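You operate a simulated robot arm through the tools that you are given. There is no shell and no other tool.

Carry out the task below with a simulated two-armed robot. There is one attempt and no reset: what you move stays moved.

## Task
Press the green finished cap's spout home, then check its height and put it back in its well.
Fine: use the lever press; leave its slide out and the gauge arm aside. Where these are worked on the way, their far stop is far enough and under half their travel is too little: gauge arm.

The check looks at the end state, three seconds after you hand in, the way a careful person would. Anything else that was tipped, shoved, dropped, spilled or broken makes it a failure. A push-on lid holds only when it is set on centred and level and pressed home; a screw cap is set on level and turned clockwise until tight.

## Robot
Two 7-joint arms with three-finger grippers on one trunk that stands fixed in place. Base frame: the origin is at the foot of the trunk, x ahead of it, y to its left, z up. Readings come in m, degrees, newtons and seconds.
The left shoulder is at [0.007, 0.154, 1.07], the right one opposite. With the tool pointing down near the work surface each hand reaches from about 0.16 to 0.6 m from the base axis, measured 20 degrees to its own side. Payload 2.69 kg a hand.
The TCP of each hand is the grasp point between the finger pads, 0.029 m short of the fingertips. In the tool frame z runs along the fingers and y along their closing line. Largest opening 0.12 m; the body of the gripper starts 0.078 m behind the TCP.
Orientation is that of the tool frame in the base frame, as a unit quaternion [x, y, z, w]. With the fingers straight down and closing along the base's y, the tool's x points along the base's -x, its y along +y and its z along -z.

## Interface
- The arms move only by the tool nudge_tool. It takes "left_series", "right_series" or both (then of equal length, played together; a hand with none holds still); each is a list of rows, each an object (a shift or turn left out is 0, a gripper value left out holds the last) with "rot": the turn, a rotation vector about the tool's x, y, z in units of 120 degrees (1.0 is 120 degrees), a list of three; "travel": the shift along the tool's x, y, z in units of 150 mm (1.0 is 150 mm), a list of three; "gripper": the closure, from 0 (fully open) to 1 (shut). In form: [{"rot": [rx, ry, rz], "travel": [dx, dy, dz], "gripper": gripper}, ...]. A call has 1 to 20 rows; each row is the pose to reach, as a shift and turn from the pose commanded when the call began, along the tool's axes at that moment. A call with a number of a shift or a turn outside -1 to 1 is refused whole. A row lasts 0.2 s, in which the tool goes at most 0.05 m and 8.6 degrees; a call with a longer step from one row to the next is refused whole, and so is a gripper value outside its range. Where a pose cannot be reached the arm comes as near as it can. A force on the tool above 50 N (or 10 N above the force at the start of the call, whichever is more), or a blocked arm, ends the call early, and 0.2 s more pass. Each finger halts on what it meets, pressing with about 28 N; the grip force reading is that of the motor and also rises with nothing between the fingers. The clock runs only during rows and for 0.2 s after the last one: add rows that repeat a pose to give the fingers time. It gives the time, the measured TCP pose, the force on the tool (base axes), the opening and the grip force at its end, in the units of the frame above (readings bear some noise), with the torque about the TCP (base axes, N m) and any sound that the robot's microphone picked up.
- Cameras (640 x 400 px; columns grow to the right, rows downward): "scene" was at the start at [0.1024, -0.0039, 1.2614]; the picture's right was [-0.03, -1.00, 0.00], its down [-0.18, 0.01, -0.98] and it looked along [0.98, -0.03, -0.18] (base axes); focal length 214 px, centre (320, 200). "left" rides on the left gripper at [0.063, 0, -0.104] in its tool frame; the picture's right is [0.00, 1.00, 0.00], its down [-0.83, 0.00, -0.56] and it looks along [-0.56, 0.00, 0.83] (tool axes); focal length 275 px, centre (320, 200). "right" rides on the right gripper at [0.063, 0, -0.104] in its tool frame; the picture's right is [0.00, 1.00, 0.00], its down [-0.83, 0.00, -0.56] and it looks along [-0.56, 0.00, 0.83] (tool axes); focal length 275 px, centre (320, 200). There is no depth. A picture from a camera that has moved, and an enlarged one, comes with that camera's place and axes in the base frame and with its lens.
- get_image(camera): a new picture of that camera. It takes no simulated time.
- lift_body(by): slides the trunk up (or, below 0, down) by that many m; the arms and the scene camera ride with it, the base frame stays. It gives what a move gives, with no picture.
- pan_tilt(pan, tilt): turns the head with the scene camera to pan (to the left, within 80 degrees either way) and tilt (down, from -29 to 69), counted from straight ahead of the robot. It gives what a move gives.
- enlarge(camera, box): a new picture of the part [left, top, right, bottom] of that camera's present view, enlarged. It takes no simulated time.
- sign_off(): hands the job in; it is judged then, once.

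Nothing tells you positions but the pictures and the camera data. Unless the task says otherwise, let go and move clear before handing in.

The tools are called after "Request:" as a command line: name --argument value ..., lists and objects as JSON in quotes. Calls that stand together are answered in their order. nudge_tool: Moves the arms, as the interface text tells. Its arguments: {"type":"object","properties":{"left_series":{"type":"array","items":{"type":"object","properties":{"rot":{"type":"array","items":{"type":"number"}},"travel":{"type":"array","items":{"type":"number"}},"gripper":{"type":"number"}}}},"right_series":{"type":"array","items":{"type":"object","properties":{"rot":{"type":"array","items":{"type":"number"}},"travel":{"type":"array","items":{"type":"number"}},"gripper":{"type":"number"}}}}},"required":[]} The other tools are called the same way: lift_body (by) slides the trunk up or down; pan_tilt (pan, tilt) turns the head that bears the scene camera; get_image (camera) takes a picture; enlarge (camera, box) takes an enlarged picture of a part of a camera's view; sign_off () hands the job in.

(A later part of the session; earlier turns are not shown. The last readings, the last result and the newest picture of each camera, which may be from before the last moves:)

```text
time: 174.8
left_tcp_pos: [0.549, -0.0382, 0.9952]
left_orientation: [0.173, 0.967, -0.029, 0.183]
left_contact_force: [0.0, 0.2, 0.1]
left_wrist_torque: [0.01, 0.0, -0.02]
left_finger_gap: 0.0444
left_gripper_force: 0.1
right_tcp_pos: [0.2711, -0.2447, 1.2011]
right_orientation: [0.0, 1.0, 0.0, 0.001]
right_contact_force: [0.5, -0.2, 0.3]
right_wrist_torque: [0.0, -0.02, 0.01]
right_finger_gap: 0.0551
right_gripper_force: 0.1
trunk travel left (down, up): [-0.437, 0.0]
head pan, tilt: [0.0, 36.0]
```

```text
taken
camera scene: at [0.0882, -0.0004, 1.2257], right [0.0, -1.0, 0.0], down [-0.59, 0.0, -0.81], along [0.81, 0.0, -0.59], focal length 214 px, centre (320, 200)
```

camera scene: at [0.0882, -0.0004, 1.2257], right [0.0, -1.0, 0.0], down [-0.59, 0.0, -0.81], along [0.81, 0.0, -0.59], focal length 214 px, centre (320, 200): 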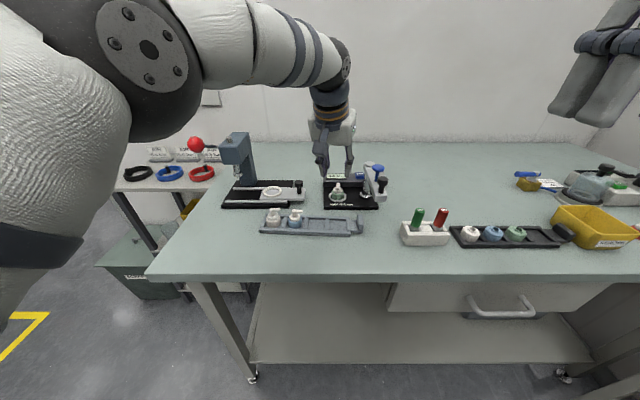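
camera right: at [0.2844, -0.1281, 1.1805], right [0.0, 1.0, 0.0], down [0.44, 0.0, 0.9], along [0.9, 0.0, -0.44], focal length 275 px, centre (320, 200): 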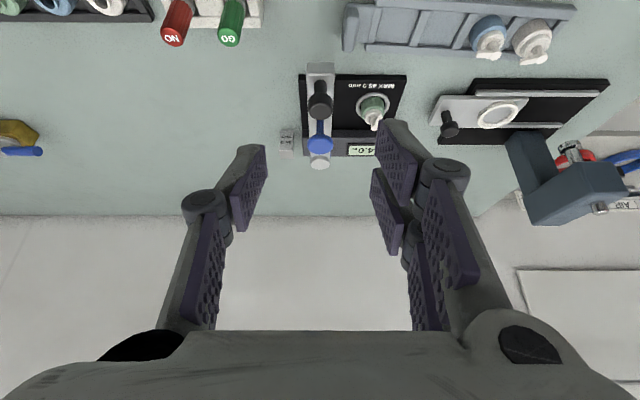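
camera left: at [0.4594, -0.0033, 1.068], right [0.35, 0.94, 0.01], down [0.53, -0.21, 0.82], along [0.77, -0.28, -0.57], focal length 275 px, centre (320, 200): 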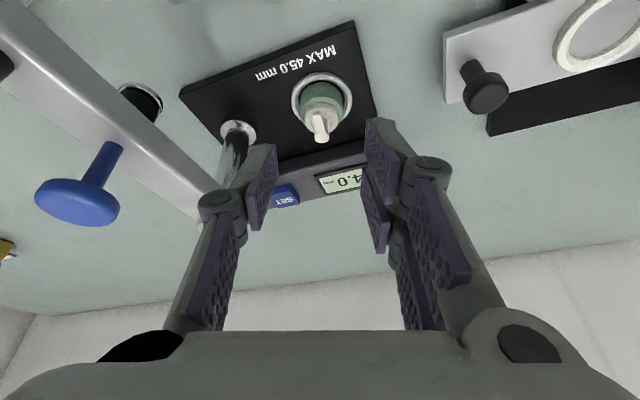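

Back at the pre-pick pose. Zooming to check where the cap sits relative to the hand.

Request:
enlarge --camera "left" --box '[260, 50, 380, 170]'

Request:
nudge_tool --left_series '[{"travel": [0, 0, 0.15]}, {"travel": [0, 0, 0.3]}, {"travel": [0, 0, 0.42]}, {"travel": [0, 0, 0.42]}]'

Request:
enlarge --camera "left" --box '[260, 70, 380, 220]'

```text
3.33 times, centred on (320, 110) of left
camera zoom: at [0.4594, -0.0033, 1.068], right [0.35, 0.94, 0.01], down [0.53, -0.21, 0.82], along [0.77, -0.28, -0.57], focal length 918 px, centre (320, 500)
```

zoom: 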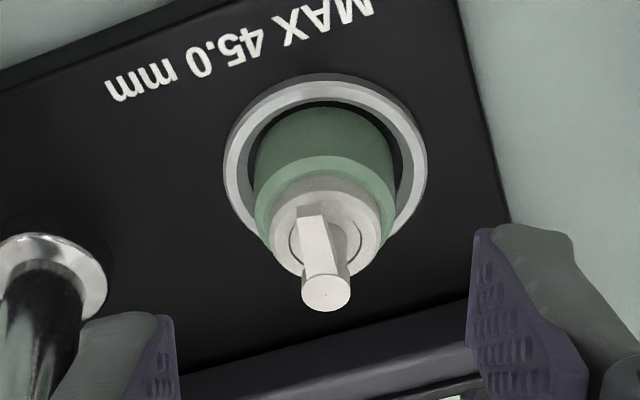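

```text
time: 175.8
left_tcp_pos: [0.5719, -0.0445, 0.9358]
left_orientation: [0.171, 0.968, -0.028, 0.184]
left_contact_force: [-0.5, -0.1, 0.5]
left_wrist_torque: [-0.03, 0.0, 0.04]
left_finger_gap: 0.0445
left_gripper_force: 0.0
right_tcp_pos: [0.2714, -0.244, 1.2022]
right_orientation: [0.0, 1.0, 0.0, 0.001]
right_contact_force: [0.7, -0.2, -0.7]
right_wrist_torque: [0.01, -0.04, -0.01]
right_finger_gap: 0.0553
right_gripper_force: 0.0
trunk travel left (down, up): [-0.437, 0.0]
head pan, tilt: [0.0, 36.0]
```

```text
2.67 times, centred on (320, 145) of left
camera zoom: at [0.4816, -0.0101, 1.0093], right [0.35, 0.94, 0.01], down [0.53, -0.21, 0.82], along [0.77, -0.28, -0.57], focal length 734 px, centre (320, 347)
```

zoom: 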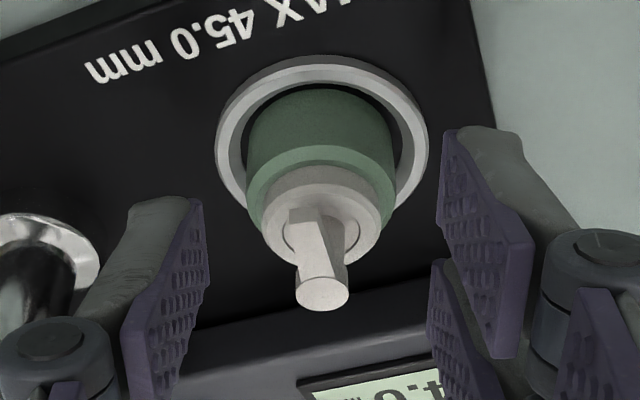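

Aligned within half a millimetre. Lowering to exactly the pose where I released it.

Request:
nudge_tool --left_series '[{"travel": [0.006, 0.002, 0.08]}, {"travel": [0.012, 0.002, 0.14]}, {"travel": [0.017, 0.002, 0.175]}, {"travel": [0.017, 0.002, 0.185]}, {"travel": [0.017, 0.002, 0.185]}]'

Request:
enlarge --camera "left" --box '[260, 70, 380, 220]'

Request:
enlarge --camera "scene" --box '[310, 160, 380, 210]'

```text
time: 177.0
left_tcp_pos: [0.5779, -0.0489, 0.9085]
left_orientation: [0.172, 0.967, -0.028, 0.183]
left_contact_force: [-0.5, 0.6, 0.2]
left_wrist_torque: [0.02, -0.03, 0.01]
left_finger_gap: 0.0441
left_gripper_force: 0.1
right_tcp_pos: [0.2706, -0.2434, 1.2022]
right_orientation: [0.001, 1.0, 0.0, 0.0]
right_contact_force: [-0.5, -0.4, -0.9]
right_wrist_torque: [0.02, -0.02, -0.02]
right_finger_gap: 0.0551
right_gripper_force: 0.1
trunk travel left (down, up): [-0.437, 0.0]
head pan, tilt: [0.0, 36.0]
```

```text
2.67 times, centred on (320, 145) of left
camera zoom: at [0.4888, -0.0127, 0.9823], right [0.35, 0.94, 0.01], down [0.53, -0.21, 0.82], along [0.77, -0.28, -0.57], focal length 734 px, centre (320, 347)
```

zoom: 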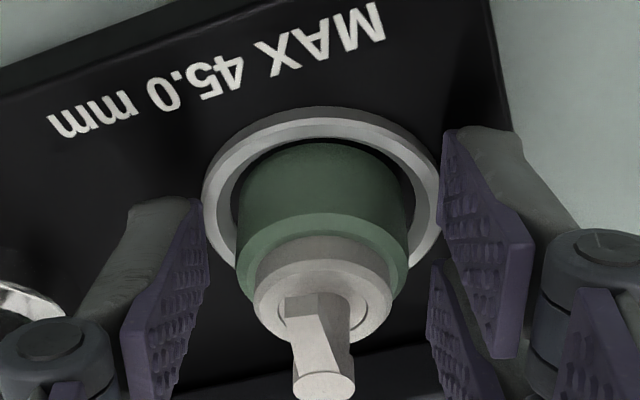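

```text
8.00 times, centred on (345, 185) of scene
camera zoom: at [0.0885, -0.0006, 1.2256], right [0.0, -1.0, 0.0], down [-0.59, 0.0, -0.81], along [0.81, 0.0, -0.59], focal length 1716 px, centre (120, 320)
```

zoom: 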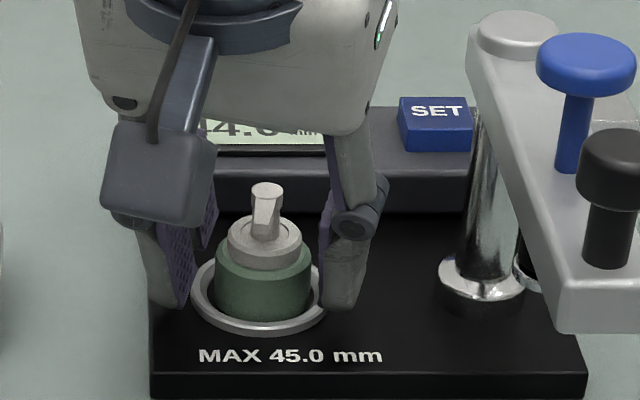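

Same pose as at release. Closing on the cap and lifting straight up.

Request:
nudge_tool --left_series '[{"gripper": 0.7}, {"gripper": 0.85}, {"gripper": 1.0}, {"gripper": 1.0}, {"gripper": 1.0}, {"gripper": 1.0}]'

Request:
enlarge --camera "left" --box '[260, 70, 380, 220]'

```text
time: 178.4
left_tcp_pos: [0.5787, -0.0464, 0.9091]
left_orientation: [0.172, 0.968, -0.028, 0.183]
left_contact_force: [0.9, -0.4, -0.1]
left_wrist_torque: [0.01, -0.02, -0.03]
left_finger_gap: 0.0319
left_gripper_force: 9.0
right_tcp_pos: [0.2713, -0.243, 1.2026]
right_orientation: [-0.001, 1.0, 0.0, 0.0]
right_contact_force: [-0.9, 0.1, 0.3]
right_wrist_torque: [0.01, -0.01, -0.02]
right_finger_gap: 0.0555
right_gripper_force: 0.0
trunk travel left (down, up): [-0.437, 0.0]
head pan, tilt: [0.0, 36.0]
```

```text
2.67 times, centred on (320, 145) of left
camera zoom: at [0.4887, -0.0127, 0.9822], right [0.35, 0.94, 0.01], down [0.53, -0.21, 0.82], along [0.77, -0.28, -0.57], focal length 734 px, centre (320, 347)
```

zoom: 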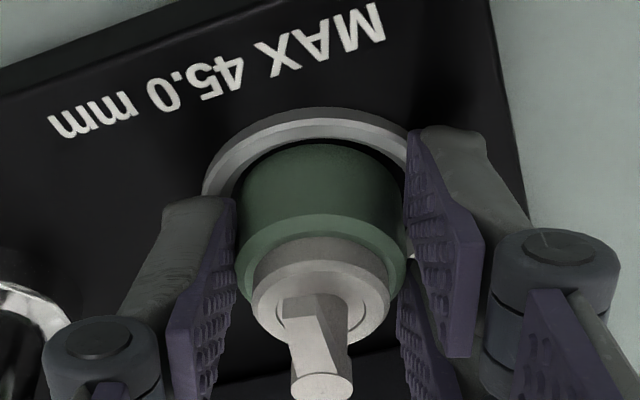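

Good grip (31.9 mm). Lifting straight up out of the ring, then back.

Request:
nudge_tool --left_series '[{"travel": [-0.012, 0, -0.031]}, {"travel": [-0.025, 0, -0.062]}, {"travel": [-0.049, 0, -0.124]}, {"travel": [0.02, 0.02, -0.23]}, {"travel": [0.08, 0.04, -0.32]}, {"travel": [0.14, 0.057, -0.42]}, {"travel": [0.209, 0.074, -0.512]}, {"travel": [0.209, 0.074, -0.512]}]'

Request:
get_image --camera "left"

Request:
enlarge --camera "scene" --box '[280, 140, 400, 220]'

```text
time: 180.2
left_tcp_pos: [0.5292, -0.0169, 0.9682]
left_orientation: [0.171, 0.968, -0.029, 0.183]
left_contact_force: [0.4, 0.6, -0.6]
left_wrist_torque: [0.0, 0.0, -0.01]
left_finger_gap: 0.0317
left_gripper_force: 10.1
right_tcp_pos: [0.273, -0.2435, 1.2014]
right_orientation: [0.001, 1.0, -0.001, -0.001]
right_contact_force: [0.8, 0.8, 0.2]
right_wrist_torque: [0.04, 0.0, -0.02]
right_finger_gap: 0.055
right_gripper_force: 0.0
trunk travel left (down, up): [-0.437, 0.0]
head pan, tilt: [0.0, 36.0]
```

```text
taken
camera left: at [0.4395, 0.0174, 1.0423], right [0.35, 0.94, 0.01], down [0.53, -0.21, 0.82], along [0.77, -0.28, -0.57], focal length 275 px, centre (320, 200)
```

left: 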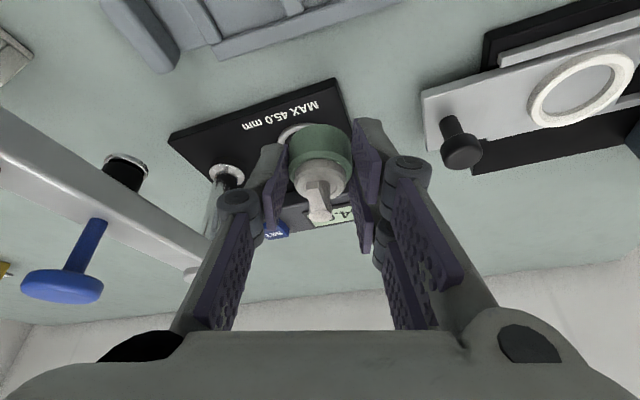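

```text
5.00 times, centred on (340, 180) of scene
camera zoom: at [0.0888, -0.0007, 1.2255], right [0.0, -1.0, 0.0], down [-0.59, 0.0, -0.81], along [0.81, 0.0, -0.59], focal length 1072 px, centre (220, 300)
```

zoom: 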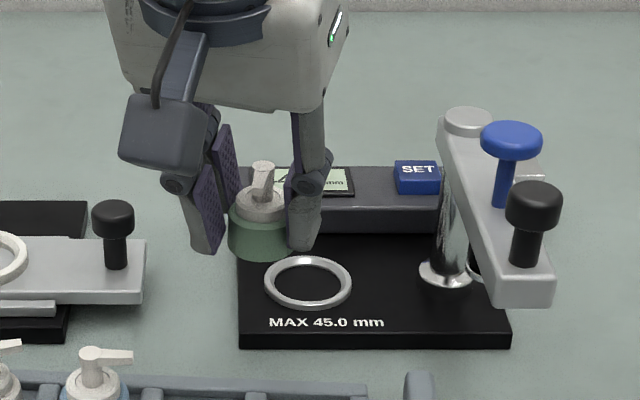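

The cap is out of the gauge and level. Carrying it back toward the bare table spot left of the rack, undoing the yaw on the way.

Request:
nudge_tool --left_series '[{"travel": [0.1, 0.08, -0.1]}, {"travel": [0.2, 0.17, -0.2], "rot": [-0.0145, 0, -0.037]}, {"travel": [0.3, 0.26, -0.26], "rot": [-0.029, 0, -0.074]}, {"travel": [0.4, 0.35, -0.3], "rot": [-0.0435, 0, -0.111]}, {"travel": [0.5, 0.44, -0.34], "rot": [-0.0578, 0, -0.1474]}, {"travel": [0.593, 0.53, -0.375], "rot": [-0.0578, 0, -0.1474]}, {"travel": [0.593, 0.53, -0.375], "rot": [-0.0578, 0, -0.1474]}]'

Request:
get_image --camera "left"

Request:
get_image --camera "scene"

```text
time: 181.8
left_tcp_pos: [0.4573, 0.0933, 0.9896]
left_orientation: [0.01, 0.982, 0.002, 0.186]
left_contact_force: [0.4, 0.7, 0.1]
left_wrist_torque: [-0.01, -0.01, -0.01]
left_finger_gap: 0.0318
left_gripper_force: 9.4
right_tcp_pos: [0.2722, -0.2448, 1.2015]
right_orientation: [-0.001, 1.0, -0.001, -0.001]
right_contact_force: [-0.8, -0.2, 0.2]
right_wrist_torque: [0.03, 0.01, 0.0]
right_finger_gap: 0.0554
right_gripper_force: 0.0
trunk travel left (down, up): [-0.437, 0.0]
head pan, tilt: [0.0, 36.0]
```

```text
taken
camera left: at [0.362, 0.0961, 1.0628], right [0.02, 1.0, 0.01], down [0.57, -0.02, 0.82], along [0.82, -0.01, -0.57], focal length 275 px, centre (320, 200)
```

left: 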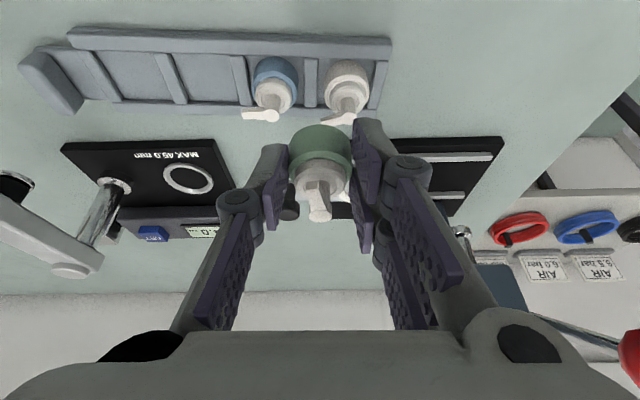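

```text
taken
camera scene: at [0.0886, -0.0008, 1.2255], right [0.0, -1.0, 0.0], down [-0.59, 0.0, -0.81], along [0.81, 0.0, -0.59], focal length 214 px, centre (320, 200)
```

scene: 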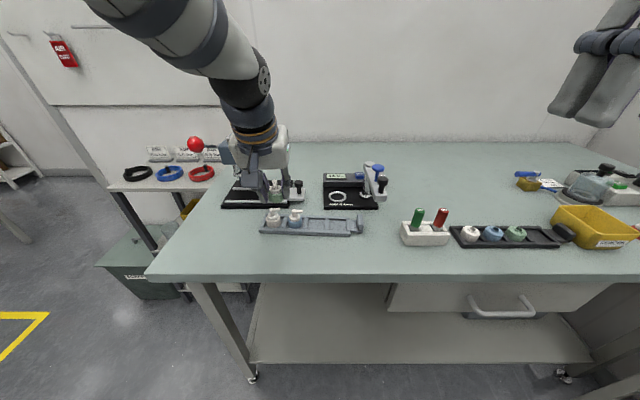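

Continuing to the bare table spot and lowering to just above the surface.

Request:
nudge_tool --left_series '[{"travel": [0.03, 0.17, -0.01]}, {"travel": [0.06, 0.35, -0.02]}, {"travel": [0.089, 0.53, -0.035]}, {"travel": [0.089, 0.691, -0.035]}, {"travel": [0.15, 0.691, 0.12]}, {"travel": [0.21, 0.691, 0.28]}, {"travel": [0.26, 0.691, 0.4]}, {"travel": [0.29, 0.691, 0.478]}, {"travel": [0.303, 0.691, 0.511]}, {"travel": [0.303, 0.691, 0.511]}]'

Request:
enlarge --camera "scene" --box '[210, 190, 290, 250]'

Request:
get_image --camera "left"

```text
time: 184.0
left_tcp_pos: [0.4455, 0.1972, 0.9012]
left_orientation: [0.009, 0.982, 0.002, 0.187]
left_contact_force: [0.0, 0.3, -0.1]
left_wrist_torque: [0.0, 0.0, 0.02]
left_finger_gap: 0.0317
left_gripper_force: 10.0
right_tcp_pos: [0.2705, -0.2446, 1.2029]
right_orientation: [-0.001, 1.0, 0.0, 0.0]
right_contact_force: [0.6, -0.8, 0.2]
right_wrist_torque: [-0.02, 0.0, -0.01]
right_finger_gap: 0.0552
right_gripper_force: 0.1
trunk travel left (down, up): [-0.437, 0.0]
head pan, tilt: [0.0, 36.0]
```

```text
6.67 times, centred on (250, 220) of scene
camera zoom: at [0.0884, -0.0006, 1.2256], right [0.0, -1.0, 0.0], down [-0.59, 0.0, -0.81], along [0.81, 0.0, -0.59], focal length 1430 px, centre (787, 67)
```

zoom: 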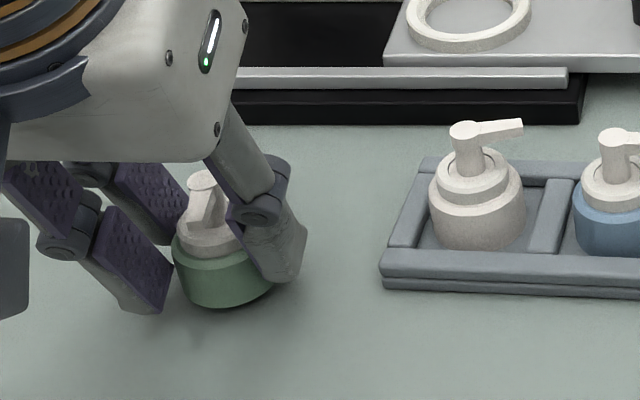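

```text
taken
camera left: at [0.3502, 0.2002, 0.9754], right [0.02, 1.0, 0.01], down [0.57, -0.02, 0.82], along [0.82, -0.01, -0.57], focal length 275 px, centre (320, 200)
```

left: 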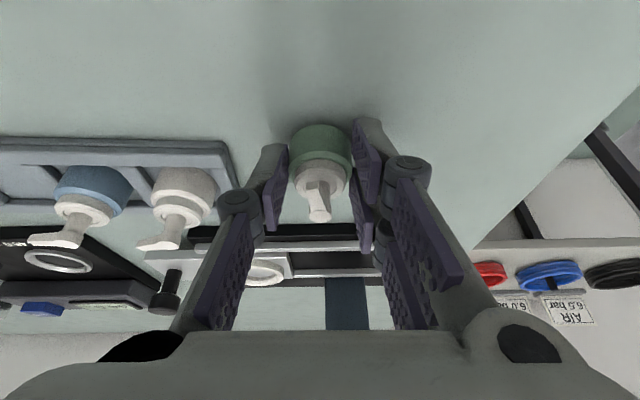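

Request:
nudge_tool --left_series '[{"travel": [0.005, 0, 0.0125]}, {"travel": [0.0085, 0, 0.0215]}, {"travel": [0.0105, 0, 0.0265]}, {"travel": [0.0105, 0, 0.0265]}]'

Request:
enlarge --camera "scene" --box '[210, 190, 290, 250]'

```text
time: 185.0
left_tcp_pos: [0.447, 0.197, 0.8978]
left_orientation: [0.01, 0.982, 0.002, 0.187]
left_contact_force: [0.0, 0.2, -0.8]
left_wrist_torque: [-0.01, -0.01, 0.03]
left_finger_gap: 0.0318
left_gripper_force: 9.9
right_tcp_pos: [0.2721, -0.2431, 1.2027]
right_orientation: [0.0, 1.0, 0.0, 0.0]
right_contact_force: [0.0, 0.7, 0.6]
right_wrist_torque: [0.0, 0.0, 0.01]
right_finger_gap: 0.0552
right_gripper_force: 0.0
trunk travel left (down, up): [-0.437, 0.0]
head pan, tilt: [0.0, 36.0]
```

```text
6.67 times, centred on (250, 220) of scene
camera zoom: at [0.0885, -0.0006, 1.2256], right [0.0, -1.0, 0.0], down [-0.59, 0.0, -0.81], along [0.81, 0.0, -0.59], focal length 1430 px, centre (787, 67)
```

zoom: 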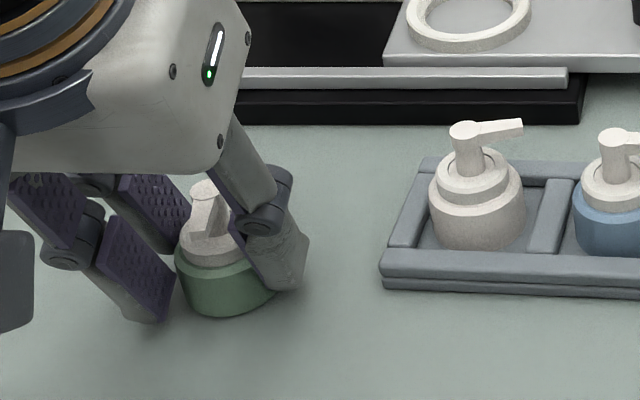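

Request:
nudge_tool --left_series '[{"travel": [0.0025, 0, 0.0062]}, {"travel": [0.005, 0, 0.0125]}, {"travel": [0.0065, 0, 0.0165]}, {"travel": [0.0065, 0, 0.0165]}]'

Request:
enlarge --camera "scene" --box '[210, 190, 290, 250]'

```text
time: 186.0
left_tcp_pos: [0.446, 0.198, 0.8962]
left_orientation: [0.009, 0.982, 0.002, 0.188]
left_contact_force: [0.1, -0.4, 7.0]
left_wrist_torque: [0.0, -0.04, -0.02]
left_finger_gap: 0.0321
left_gripper_force: 9.8
right_tcp_pos: [0.2703, -0.2455, 1.2019]
right_orientation: [0.0, 1.0, 0.0, 0.001]
right_contact_force: [-0.4, 0.2, -0.3]
right_wrist_torque: [0.01, 0.0, 0.0]
right_finger_gap: 0.0554
right_gripper_force: 0.1
trunk travel left (down, up): [-0.437, 0.0]
head pan, tilt: [0.0, 36.0]
```

```text
6.67 times, centred on (250, 220) of scene
camera zoom: at [0.0879, -0.0007, 1.2257], right [0.0, -1.0, 0.0], down [-0.59, 0.0, -0.81], along [0.81, 0.0, -0.59], focal length 1430 px, centre (787, 67)
```

zoom: 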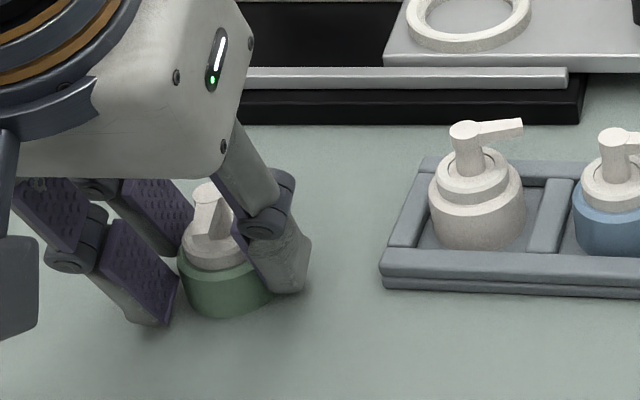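

The cap stands on the table (7 N contact). Opening slightly, then bringing the hand upright about its closing axis, centred above the cap.

Request:
nudge_tool --left_series '[{"gripper": 0.7}, {"gripper": 0.65}, {"gripper": 0.65}, {"travel": [-0.02, 0, -0.01], "rot": [0, 0.045, -0.002]}, {"travel": [-0.04, 0, -0.01], "rot": [0, 0.09, -0.004]}, {"travel": [-0.06, 0, 0.0], "rot": [0, 0.135, -0.006]}, {"travel": [-0.083, 0, 0.011], "rot": [0, 0.179, -0.008]}, {"travel": [-0.083, 0, 0.011], "rot": [0, 0.179, -0.008]}]'

Request:
enlarge --camera "left" --box '[250, 100, 390, 220]'

Request:
enlarge --camera "scene" --box '[210, 190, 290, 250]'

```text
time: 187.8
left_tcp_pos: [0.4589, 0.1982, 0.8982]
left_orientation: [0.001, 1.0, 0.002, 0.0]
left_contact_force: [-0.8, 0.2, -0.6]
left_wrist_torque: [-0.02, 0.06, 0.0]
left_finger_gap: 0.0421
left_gripper_force: 0.1
right_tcp_pos: [0.2712, -0.2441, 1.2018]
right_orientation: [0.001, 1.0, 0.0, 0.001]
right_contact_force: [0.5, 0.3, 0.1]
right_wrist_torque: [0.02, 0.02, 0.04]
right_finger_gap: 0.0551
right_gripper_force: 0.1
trunk travel left (down, up): [-0.437, 0.0]
head pan, tilt: [0.0, 36.0]
```

```text
3.33 times, centred on (320, 160) of left
camera zoom: at [0.3966, 0.1984, 1.0022], right [0.01, 1.0, 0.0], down [0.83, -0.01, 0.56], along [0.56, 0.0, -0.83], focal length 918 px, centre (320, 333)
```

zoom: 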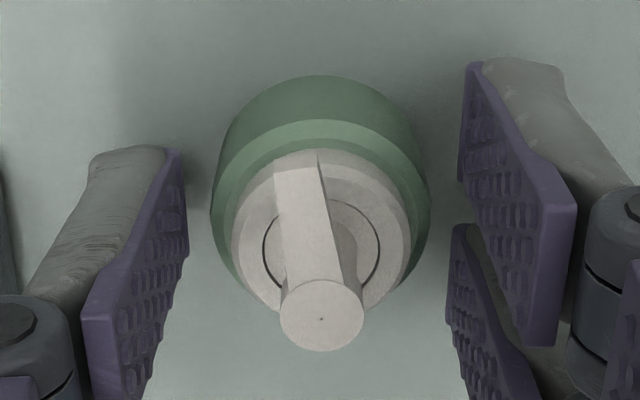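

```text
6.67 times, centred on (250, 220) of scene
camera zoom: at [0.0882, -0.0006, 1.2256], right [0.0, -1.0, 0.0], down [-0.59, 0.0, -0.81], along [0.81, 0.0, -0.59], focal length 1430 px, centre (787, 67)
```

zoom: 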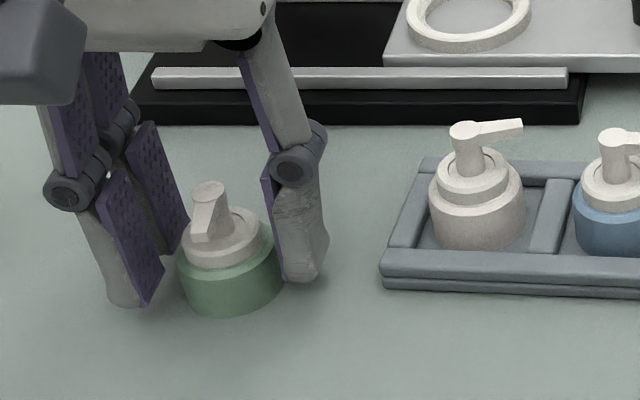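

The hand is upright and centred laterally; the cap axis is about 2.5 mm further out, so I'll shift that much, then grip.

Request:
nudge_tool --left_series '[{"travel": [-0.008, 0, 0]}, {"travel": [-0.016, 0, 0.003]}, {"travel": [-0.016, 0, 0.003]}, {"travel": [-0.016, 0, 0.003], "gripper": 0.75}, {"travel": [-0.016, 0, 0.003], "gripper": 1.0}, {"travel": [-0.016, 0, 0.003], "gripper": 1.0}, {"travel": [-0.016, 0, 0.003], "gripper": 1.0}, {"travel": [-0.016, 0, 0.003], "gripper": 1.0}]'

Request:
enlarge --camera "left" --box '[250, 100, 390, 220]'

```text
time: 189.6
left_tcp_pos: [0.4618, 0.1985, 0.8973]
left_orientation: [0.002, 1.0, 0.003, 0.0]
left_contact_force: [-0.4, -1.0, 0.0]
left_wrist_torque: [-0.01, -0.02, 0.03]
left_finger_gap: 0.0319
left_gripper_force: 9.8
right_tcp_pos: [0.2716, -0.2451, 1.2022]
right_orientation: [0.0, 1.0, 0.001, 0.0]
right_contact_force: [0.6, 1.0, -0.5]
right_wrist_torque: [-0.01, 0.01, -0.04]
right_finger_gap: 0.0551
right_gripper_force: 0.0
trunk travel left (down, up): [-0.437, 0.0]
head pan, tilt: [0.0, 36.0]
```

```text
3.33 times, centred on (320, 160) of left
camera zoom: at [0.399, 0.1982, 1.0016], right [0.01, 1.0, 0.0], down [0.83, -0.01, 0.56], along [0.56, 0.0, -0.83], focal length 918 px, centre (320, 333)
```

zoom: 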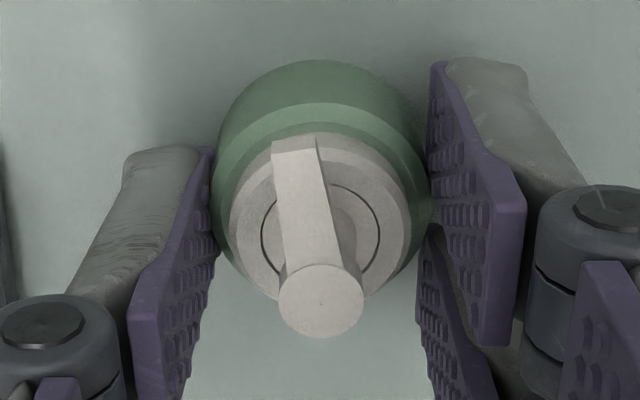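

Grip is good, but I want the fingertips 2 mm higher on the body so they'll clear the rack rails. Re-gripping slightly higher.

Request:
nudge_tool --left_series '[{"gripper": 0.7}, {"gripper": 0.68}, {"travel": [0, 0, -0.008], "gripper": 0.68}, {"travel": [0, 0, -0.016], "gripper": 0.68}, {"travel": [0, 0, -0.016], "gripper": 0.68}, {"travel": [0, 0, -0.016], "gripper": 0.8}, {"travel": [0, 0, -0.016], "gripper": 1.0}, {"travel": [0, 0, -0.016], "gripper": 1.0}, {"travel": [0, 0, -0.016], "gripper": 1.0}, {"travel": [0, 0, -0.016], "gripper": 1.0}]'

Request:
enlarge --camera "left" --box '[250, 100, 390, 220]'

Request:
enlarge --camera "scene" --box '[210, 190, 290, 250]'

```text
time: 191.8
left_tcp_pos: [0.4618, 0.1972, 0.8996]
left_orientation: [0.001, 1.0, 0.003, 0.0]
left_contact_force: [-0.2, 0.8, 0.0]
left_wrist_torque: [0.0, 0.03, -0.03]
left_finger_gap: 0.0319
left_gripper_force: 10.3
right_tcp_pos: [0.2722, -0.2432, 1.2023]
right_orientation: [0.0, 1.0, 0.0, 0.001]
right_contact_force: [0.4, -0.4, 0.4]
right_wrist_torque: [-0.01, 0.02, -0.01]
right_finger_gap: 0.0552
right_gripper_force: 0.1
trunk travel left (down, up): [-0.437, 0.0]
head pan, tilt: [0.0, 36.0]
```

```text
3.33 times, centred on (320, 160) of left
camera zoom: at [0.3991, 0.1983, 1.0038], right [0.01, 1.0, 0.0], down [0.83, -0.01, 0.56], along [0.56, 0.0, -0.83], focal length 918 px, centre (320, 333)
```

zoom: 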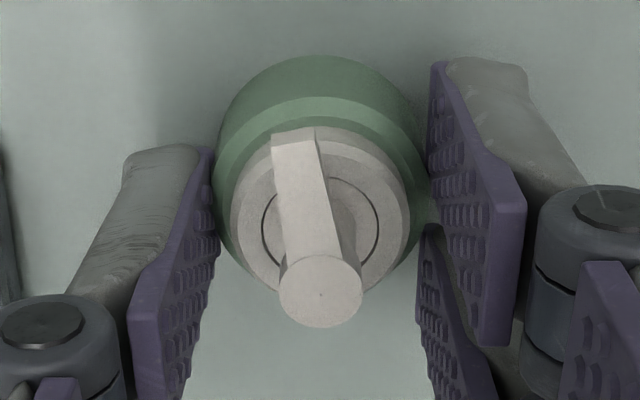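

```text
6.67 times, centred on (250, 220) of scene
camera zoom: at [0.0885, -0.0006, 1.2256], right [0.0, -1.0, 0.0], down [-0.59, 0.0, -0.81], along [0.81, 0.0, -0.59], focal length 1430 px, centre (787, 67)
```

zoom: 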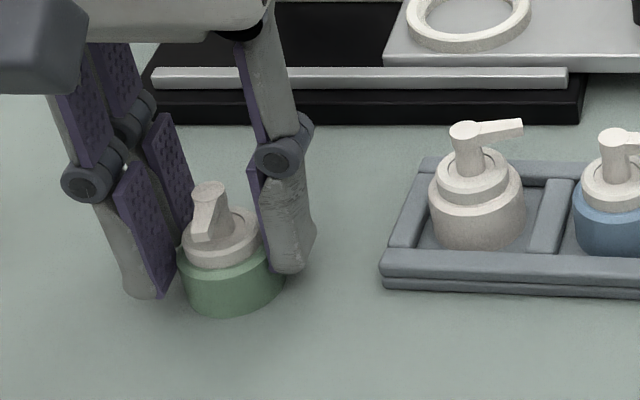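

Now lifting to z≈1.0 and starting back toward the rack.

Request:
nudge_tool --left_series '[{"travel": [0, 0, -0.06]}, {"travel": [0, 0, -0.16]}, {"travel": [0, 0, -0.32]}, {"travel": [0, 0, -0.5]}, {"travel": [0, 0, -0.667]}, {"travel": [0.06, -0.13, -0.667]}, {"travel": [0.08, -0.27, -0.667]}, {"travel": [0.08, -0.27, -0.667]}]'

Request:
nudge_tool --left_series '[{"travel": [-0.017, -0.08, 0], "rot": [0, 0, -0.0625]}, {"travel": [-0.033, -0.17, 0], "rot": [0, 0, -0.125]}, {"travel": [-0.05, -0.25, 0], "rot": [0, 0, -0.1875]}, {"travel": [-0.067, -0.33, 0], "rot": [0, 0, -0.25]}, {"travel": [-0.083, -0.42, 0], "rot": [0, 0, -0.3125]}, {"travel": [-0.1, -0.5, 0], "rot": [0, 0, -0.375]}, {"travel": [-0.117, -0.58, 0], "rot": [0, 0, -0.4375]}, {"travel": [-0.133, -0.67, 0], "rot": [0, 0, -0.5]}, {"travel": [-0.15, -0.75, 0], "rot": [0, 0, -0.5625]}, {"travel": [-0.167, -0.83, 0], "rot": [0, 0, -0.625]}, {"travel": [-0.183, -0.92, 0], "rot": [0, 0, -0.6875]}, {"travel": [-0.2, -1.0, 0], "rot": [0, 0, -0.75]}, {"travel": [-0.2, -1.0, 0], "rot": [0, 0, -0.75]}]'

Request:
get_image --camera "left"

Request:
enlarge --camera "scene" --box '[250, 160, 370, 250]'

```text
time: 193.6
left_tcp_pos: [0.4489, 0.1561, 0.9993]
left_orientation: [0.001, 1.0, 0.002, 0.0]
left_contact_force: [-0.8, 0.5, 0.1]
left_wrist_torque: [0.01, 0.0, 0.03]
left_finger_gap: 0.0318
left_gripper_force: 10.5
right_tcp_pos: [0.2708, -0.2439, 1.202]
right_orientation: [0.001, 1.0, 0.001, 0.0]
right_contact_force: [-0.1, -0.5, -0.1]
right_wrist_torque: [-0.02, 0.0, 0.01]
right_finger_gap: 0.0553
right_gripper_force: 0.1
trunk travel left (down, up): [-0.437, 0.0]
head pan, tilt: [0.0, 36.0]
```

```text
time: 196.4
left_tcp_pos: [0.4799, 0.0101, 0.9988]
left_orientation: [0.71, -0.704, 0.0, 0.0]
left_contact_force: [0.2, 0.9, 0.0]
left_wrist_torque: [-0.02, 0.04, -0.01]
left_finger_gap: 0.0319
left_gripper_force: 10.3
right_tcp_pos: [0.2706, -0.2431, 1.2026]
right_orientation: [0.0, 1.0, 0.001, 0.0]
right_contact_force: [0.6, -0.4, 0.0]
right_wrist_torque: [0.01, 0.04, 0.0]
right_finger_gap: 0.0553
right_gripper_force: 0.0
trunk travel left (down, up): [-0.437, 0.0]
head pan, tilt: [0.0, 36.0]
```

```text
taken
camera left: at [0.481, -0.0522, 1.1037], right [-1.0, 0.0, 0.0], down [0.0, 0.83, 0.56], along [0.0, 0.56, -0.83], focal length 275 px, centre (320, 200)
```

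left: 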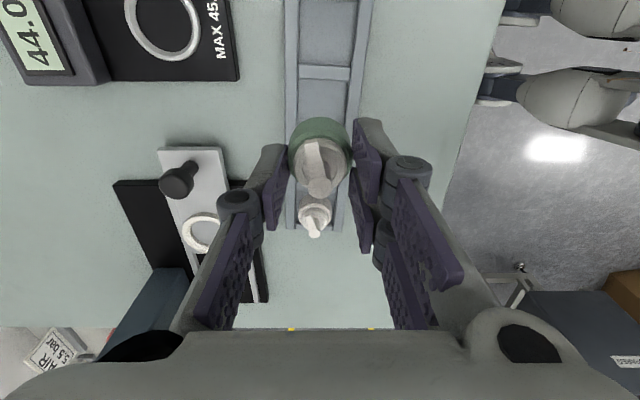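

```text
4.44 times, centred on (310, 205) of scene
camera zoom: at [0.0884, -0.0006, 1.2256], right [0.0, -1.0, 0.0], down [-0.59, 0.0, -0.81], along [0.81, 0.0, -0.59], focal length 953 px, centre (364, 178)
```

zoom: 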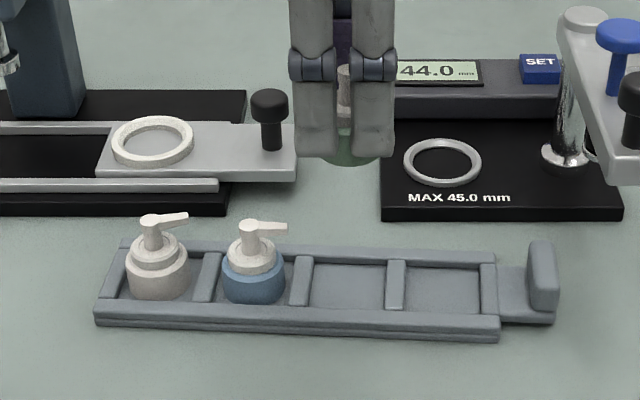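

The cap is over its well: target cap axis is about (0.480, 0.012), and it's at (0.481, 0.011) now. Descending to just above the well with a 1 mm correction.

Request:
nudge_tool --left_series '[{"travel": [-0.004, 0.002, 0.1]}, {"travel": [-0.008, 0.003, 0.2]}, {"travel": [-0.008, 0.003, 0.3]}, {"travel": [-0.008, 0.003, 0.4]}, {"travel": [-0.008, 0.003, 0.47]}, {"travel": [-0.008, 0.003, 0.5]}, {"travel": [-0.008, 0.003, 0.5]}]'

Request:
get_image --camera "left"

Request:
enlarge --camera "left" --box '[250, 70, 390, 210]'

Request:
enlarge --camera "scene" --box '[270, 180, 370, 245]'

```text
time: 198.0
left_tcp_pos: [0.4781, 0.0102, 0.9235]
left_orientation: [0.708, -0.706, -0.001, 0.0]
left_contact_force: [0.0, -0.1, -0.2]
left_wrist_torque: [-0.03, 0.04, -0.01]
left_finger_gap: 0.0318
left_gripper_force: 10.4
right_tcp_pos: [0.2714, -0.2431, 1.2012]
right_orientation: [0.0, 1.0, 0.001, 0.001]
right_contact_force: [0.1, -0.2, 0.3]
right_wrist_torque: [0.02, -0.03, 0.03]
right_finger_gap: 0.055
right_gripper_force: 0.0
trunk travel left (down, up): [-0.437, 0.0]
head pan, tilt: [0.0, 36.0]
```

```text
taken
camera left: at [0.4807, -0.0511, 1.028], right [-1.0, 0.0, 0.0], down [0.0, 0.83, 0.56], along [0.0, 0.56, -0.83], focal length 275 px, centre (320, 200)
```

left: 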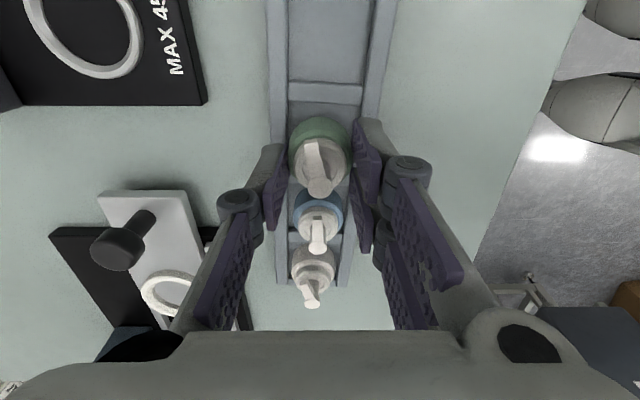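

```text
2.86 times, centred on (320, 140) of left
camera zoom: at [0.4807, -0.0511, 1.028], right [-1.0, 0.0, 0.0], down [0.0, 0.83, 0.56], along [0.0, 0.56, -0.83], focal length 786 px, centre (320, 371)
```

zoom: 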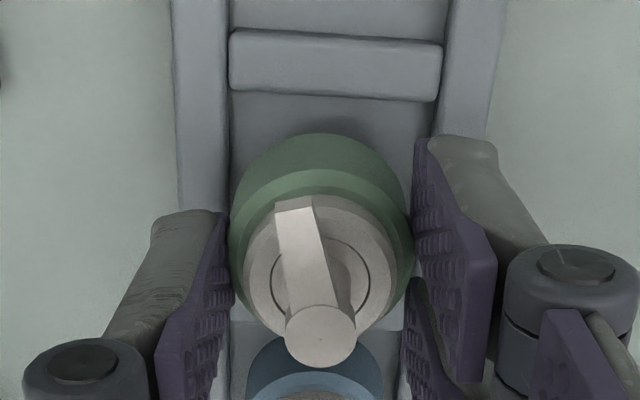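

```text
6.15 times, centred on (320, 212) of scene
camera zoom: at [0.0885, -0.0006, 1.2256], right [0.0, -1.0, 0.0], down [-0.59, 0.0, -0.81], along [0.81, 0.0, -0.59], focal length 1320 px, centre (320, 123)
```

zoom: 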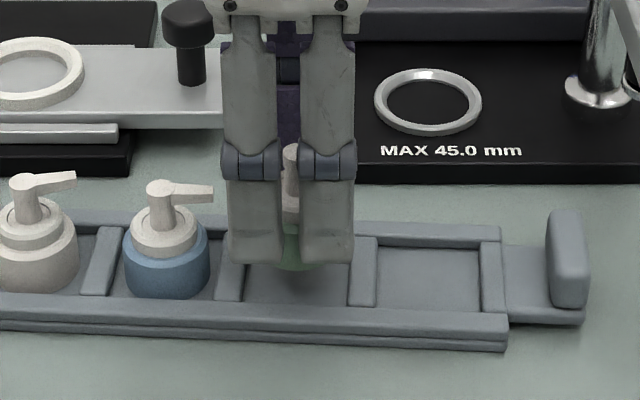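

Centred in the well within about a millimetre in both directions. Lowering into the well with a 1 mm x-correction, slowing near the floor.

Request:
nudge_tool --left_series '[{"travel": [0, 0.006, 0.025]}, {"travel": [0, 0.006, 0.05]}, {"travel": [0, 0.006, 0.075]}, {"travel": [0, 0.006, 0.095]}, {"travel": [0, 0.006, 0.105]}, {"travel": [0, 0.006, 0.105]}]'

Request:
enlarge --camera "left" --box '[250, 70, 390, 210]'

Request:
enlarge --camera "scene" --box '[270, 180, 370, 245]'

```text
time: 199.4
left_tcp_pos: [0.4794, 0.0106, 0.908]
left_orientation: [0.709, -0.705, -0.001, 0.0]
left_contact_force: [0.0, 0.2, 0.5]
left_wrist_torque: [-0.03, -0.01, -0.02]
left_finger_gap: 0.032
left_gripper_force: 10.3
right_tcp_pos: [0.2709, -0.2447, 1.2022]
right_orientation: [0.0, 1.0, 0.0, -0.001]
right_contact_force: [0.1, -0.1, 0.0]
right_wrist_torque: [0.02, 0.0, 0.01]
right_finger_gap: 0.0554
right_gripper_force: 0.1
trunk travel left (down, up): [-0.437, 0.0]
head pan, tilt: [0.0, 36.0]
```

```text
2.86 times, centred on (320, 140) of left
camera zoom: at [0.4795, -0.0517, 1.0127], right [-1.0, 0.0, 0.0], down [0.0, 0.83, 0.56], along [0.0, 0.56, -0.83], focal length 786 px, centre (320, 371)
```

zoom: 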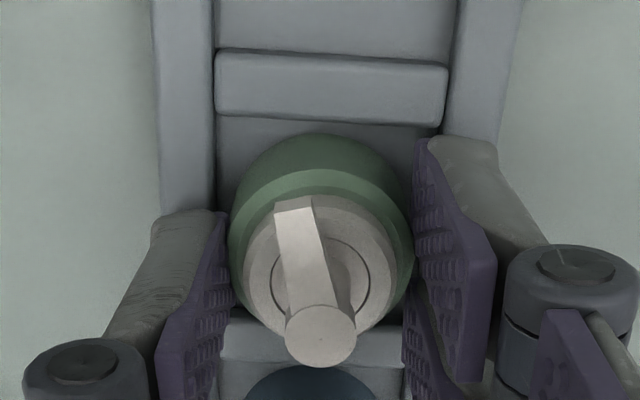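

```text
6.15 times, centred on (320, 212) of scene
camera zoom: at [0.0885, -0.0006, 1.2256], right [0.0, -1.0, 0.0], down [-0.59, 0.0, -0.81], along [0.81, 0.0, -0.59], focal length 1320 px, centre (320, 123)
```

zoom: 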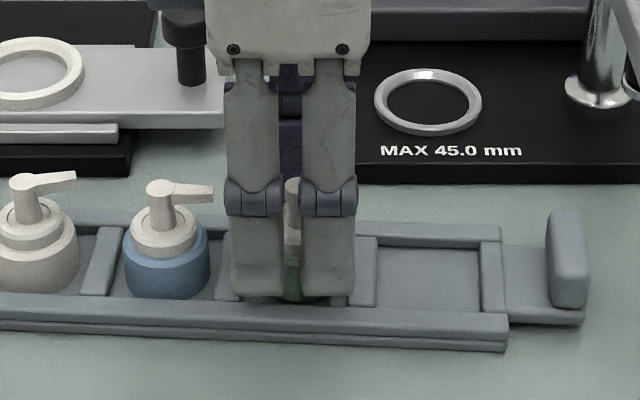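

Request:
nudge_tool --left_series '[{"travel": [0, 0, 0.0067]}, {"travel": [0, 0, 0.0133]}, {"travel": [0, 0, 0.0187]}, {"travel": [0, 0, 0.0187]}]'

Request:
enlarge --camera "scene" --box '[270, 180, 370, 245]'

```text
time: 200.4
left_tcp_pos: [0.4779, 0.0097, 0.9061]
left_orientation: [0.708, -0.706, 0.0, -0.001]
left_contact_force: [0.0, -0.2, 0.0]
left_wrist_torque: [-0.02, 0.03, -0.03]
left_finger_gap: 0.0322
left_gripper_force: 10.2
right_tcp_pos: [0.2711, -0.2436, 1.2008]
right_orientation: [0.0, 1.0, 0.0, 0.0]
right_contact_force: [0.5, -0.2, -0.2]
right_wrist_torque: [0.05, -0.03, 0.01]
right_finger_gap: 0.0551
right_gripper_force: 0.2
trunk travel left (down, up): [-0.437, 0.0]
head pan, tilt: [0.0, 36.0]
```

```text
6.15 times, centred on (320, 212) of scene
camera zoom: at [0.0885, -0.0006, 1.2256], right [0.0, -1.0, 0.0], down [-0.59, 0.0, -0.81], along [0.81, 0.0, -0.59], focal length 1320 px, centre (320, 123)
```

zoom: 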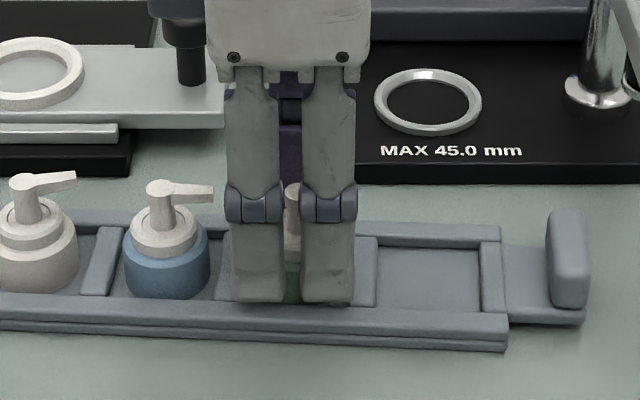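

Request:
nudge_tool --left_series '[{"travel": [0, 0, 0.0067]}, {"travel": [0, 0, 0.0133]}, {"travel": [0, 0, 0.0133]}]'

Request:
enlarge --camera "left" --box '[250, 70, 390, 210]'

```text
time: 201.2
left_tcp_pos: [0.4792, 0.0093, 0.9051]
left_orientation: [0.708, -0.706, 0.001, -0.001]
left_contact_force: [0.5, 0.1, 6.1]
left_wrist_torque: [0.06, 0.01, 0.04]
left_finger_gap: 0.0321
left_gripper_force: 10.1
right_tcp_pos: [0.2706, -0.2436, 1.2026]
right_orientation: [0.0, 1.0, 0.0, 0.001]
right_contact_force: [-0.5, 0.4, 0.2]
right_wrist_torque: [0.0, 0.0, 0.01]
right_finger_gap: 0.0551
right_gripper_force: 0.1
trunk travel left (down, up): [-0.437, 0.0]
head pan, tilt: [0.0, 36.0]
```

```text
2.86 times, centred on (320, 140) of left
camera zoom: at [0.4792, -0.052, 1.0092], right [-1.0, 0.0, 0.0], down [0.0, 0.83, 0.56], along [0.0, 0.56, -0.83], focal length 786 px, centre (320, 371)
```

zoom: 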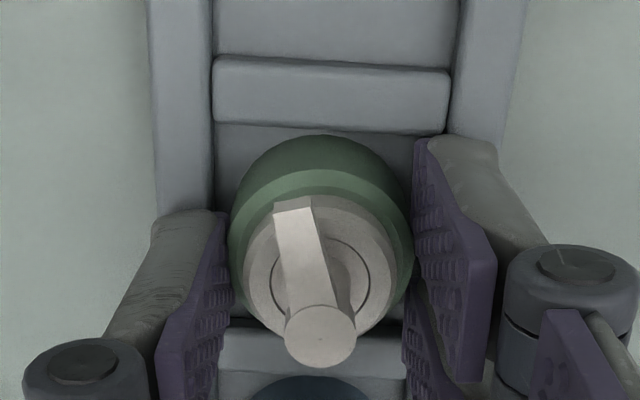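

The cap's base is on the well floor (6 N). Easing off and opening.

Request:
nudge_tool --left_series '[{"travel": [0, 0, -0.003]}, {"travel": [0, 0, -0.003], "gripper": 0.7}, {"travel": [0, 0, -0.003], "gripper": 0.65}, {"travel": [0, 0, -0.003], "gripper": 0.6}, {"travel": [0, 0, -0.003], "gripper": 0.58}, {"travel": [0, 0, -0.003], "gripper": 0.58}]'

Request:
enlarge --camera "left" --box '[250, 70, 390, 210]'

Request:
enlarge --camera "scene" --box '[270, 180, 370, 245]'

```text
time: 202.6
left_tcp_pos: [0.4788, 0.0105, 0.9049]
left_orientation: [0.709, -0.705, 0.001, -0.001]
left_contact_force: [0.2, 0.2, -0.9]
left_wrist_torque: [0.03, -0.01, 0.0]
left_finger_gap: 0.0503
left_gripper_force: 0.0
right_tcp_pos: [0.2728, -0.2434, 1.2028]
right_orientation: [0.0, 1.0, 0.001, -0.001]
right_contact_force: [-0.5, 0.8, -0.4]
right_wrist_torque: [0.0, 0.01, 0.01]
right_finger_gap: 0.0552
right_gripper_force: 0.1
trunk travel left (down, up): [-0.437, 0.0]
head pan, tilt: [0.0, 36.0]
```

```text
2.86 times, centred on (320, 140) of left
camera zoom: at [0.4794, -0.0519, 1.0087], right [-1.0, 0.0, 0.0], down [0.0, 0.83, 0.56], along [0.0, 0.56, -0.83], focal length 786 px, centre (320, 371)
```

zoom: 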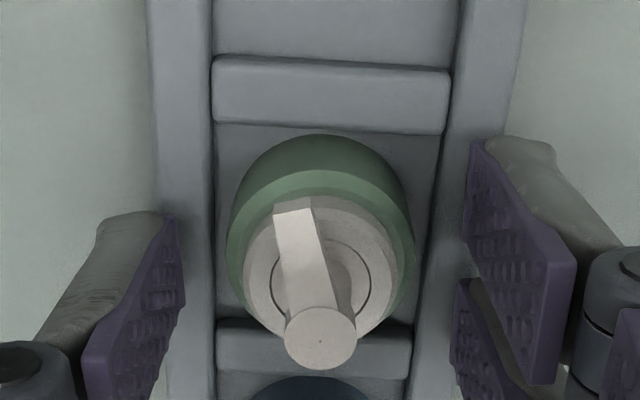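

```text
6.15 times, centred on (320, 212) of scene
camera zoom: at [0.0885, -0.0006, 1.2256], right [0.0, -1.0, 0.0], down [-0.59, 0.0, -0.81], along [0.81, 0.0, -0.59], focal length 1320 px, centre (320, 123)
```

zoom: 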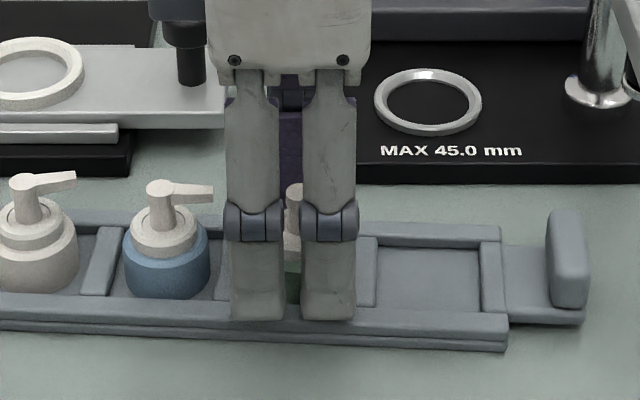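

The cap stands in its well, released. Withdrawing straight up.

Request:
nudge_tool --left_series '[{"travel": [0, 0, -0.06]}, {"travel": [0, 0, -0.15]}, {"travel": [0, 0, -0.3]}, {"travel": [0, 0, -0.45]}, {"travel": [0, 0, -0.63]}, {"travel": [0, 0, -0.63]}]'

Request:
enlarge --camera "scene" --box '[250, 180, 370, 245]'

Request:
nudge_tool --left_series '[{"travel": [-0.08, 0.02, 0], "rot": [0, 0, 0.0625]}, {"travel": [-0.16, 0.03, 0], "rot": [0, 0, 0.125]}, {"travel": [-0.24, 0.05, 0], "rot": [0, 0, 0.1875]}, {"travel": [-0.32, 0.07, 0], "rot": [0, 0, 0.25]}, {"travel": [-0.4, 0.08, 0], "rot": [0, 0, 0.3125]}, {"travel": [-0.48, 0.1, 0], "rot": [0, 0, 0.375]}, {"travel": [-0.56, 0.12, 0], "rot": [0, 0, 0.4375]}, {"travel": [-0.65, 0.14, 0], "rot": [0, 0, 0.5]}, {"travel": [-0.74, 0.16, 0], "rot": [0, 0, 0.5625]}, {"travel": [-0.83, 0.17, 0], "rot": [0, 0, 0.625]}, {"travel": [-0.92, 0.19, -0.05], "rot": [0, 0, 0.6875]}, {"travel": [-1.0, 0.2, -0.1], "rot": [0, 0, 0.75]}, {"travel": [-1.0, 0.2, -0.1], "rot": [0, 0, 0.75]}]'

Request:
get_image --camera "scene"

Request:
get_image --camera "left"

```text
time: 204.0
left_tcp_pos: [0.4788, 0.0076, 1.0]
left_orientation: [0.708, -0.707, 0.002, -0.001]
left_contact_force: [-0.1, 0.4, 0.1]
left_wrist_torque: [0.01, -0.03, 0.0]
left_finger_gap: 0.0501
left_gripper_force: 0.0
right_tcp_pos: [0.272, -0.2452, 1.2012]
right_orientation: [0.0, 1.0, -0.001, 0.0]
right_contact_force: [-0.3, -0.4, 0.3]
right_wrist_torque: [0.01, 0.03, 0.0]
right_finger_gap: 0.0552
right_gripper_force: 0.0
trunk travel left (down, up): [-0.437, 0.0]
head pan, tilt: [0.0, 36.0]
```

```text
5.33 times, centred on (310, 212) of scene
camera zoom: at [0.0887, -0.0006, 1.2255], right [0.0, -1.0, 0.0], down [-0.59, 0.0, -0.81], along [0.81, 0.0, -0.59], focal length 1144 px, centre (373, 133)
```

zoom: 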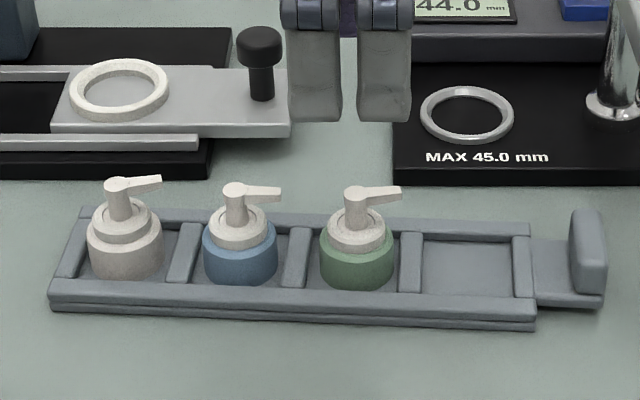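

```text
time: 206.8
left_tcp_pos: [0.4481, 0.1578, 1.0141]
left_orientation: [0.002, 1.0, 0.002, -0.001]
left_contact_force: [-0.6, 0.3, 0.7]
left_wrist_torque: [-0.02, 0.01, 0.02]
left_finger_gap: 0.0501
left_gripper_force: 0.0
right_tcp_pos: [0.2721, -0.2445, 1.2021]
right_orientation: [0.0, 1.0, 0.0, 0.0]
right_contact_force: [-0.2, -0.5, 1.1]
right_wrist_torque: [-0.01, -0.01, -0.01]
right_finger_gap: 0.0554
right_gripper_force: 0.1
trunk travel left (down, up): [-0.437, 0.0]
head pan, tilt: [0.0, 36.0]
```

```text
taken
camera scene: at [0.0885, -0.0007, 1.2256], right [0.0, -1.0, 0.0], down [-0.59, 0.0, -0.81], along [0.81, 0.0, -0.59], focal length 214 px, centre (320, 200)
```

scene: 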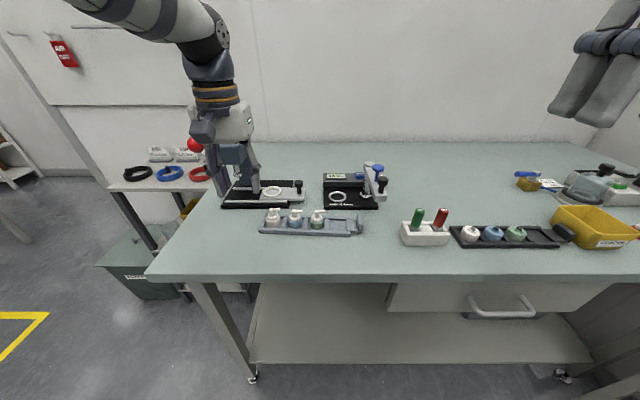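

```text
taken
camera left: at [0.3853, 0.1588, 1.1183], right [0.01, 1.0, 0.0], down [0.83, -0.01, 0.56], along [0.56, 0.0, -0.83], focal length 275 px, centre (320, 200)
```

left: 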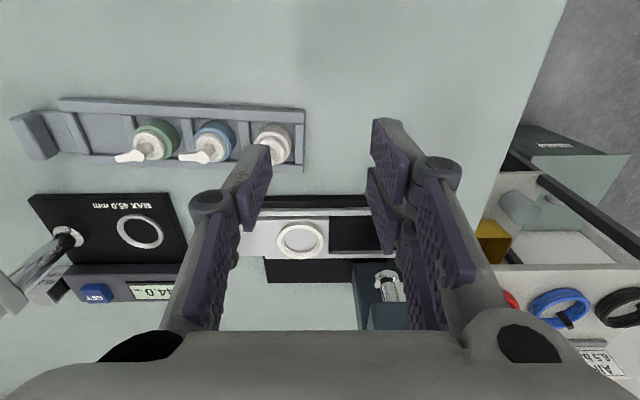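

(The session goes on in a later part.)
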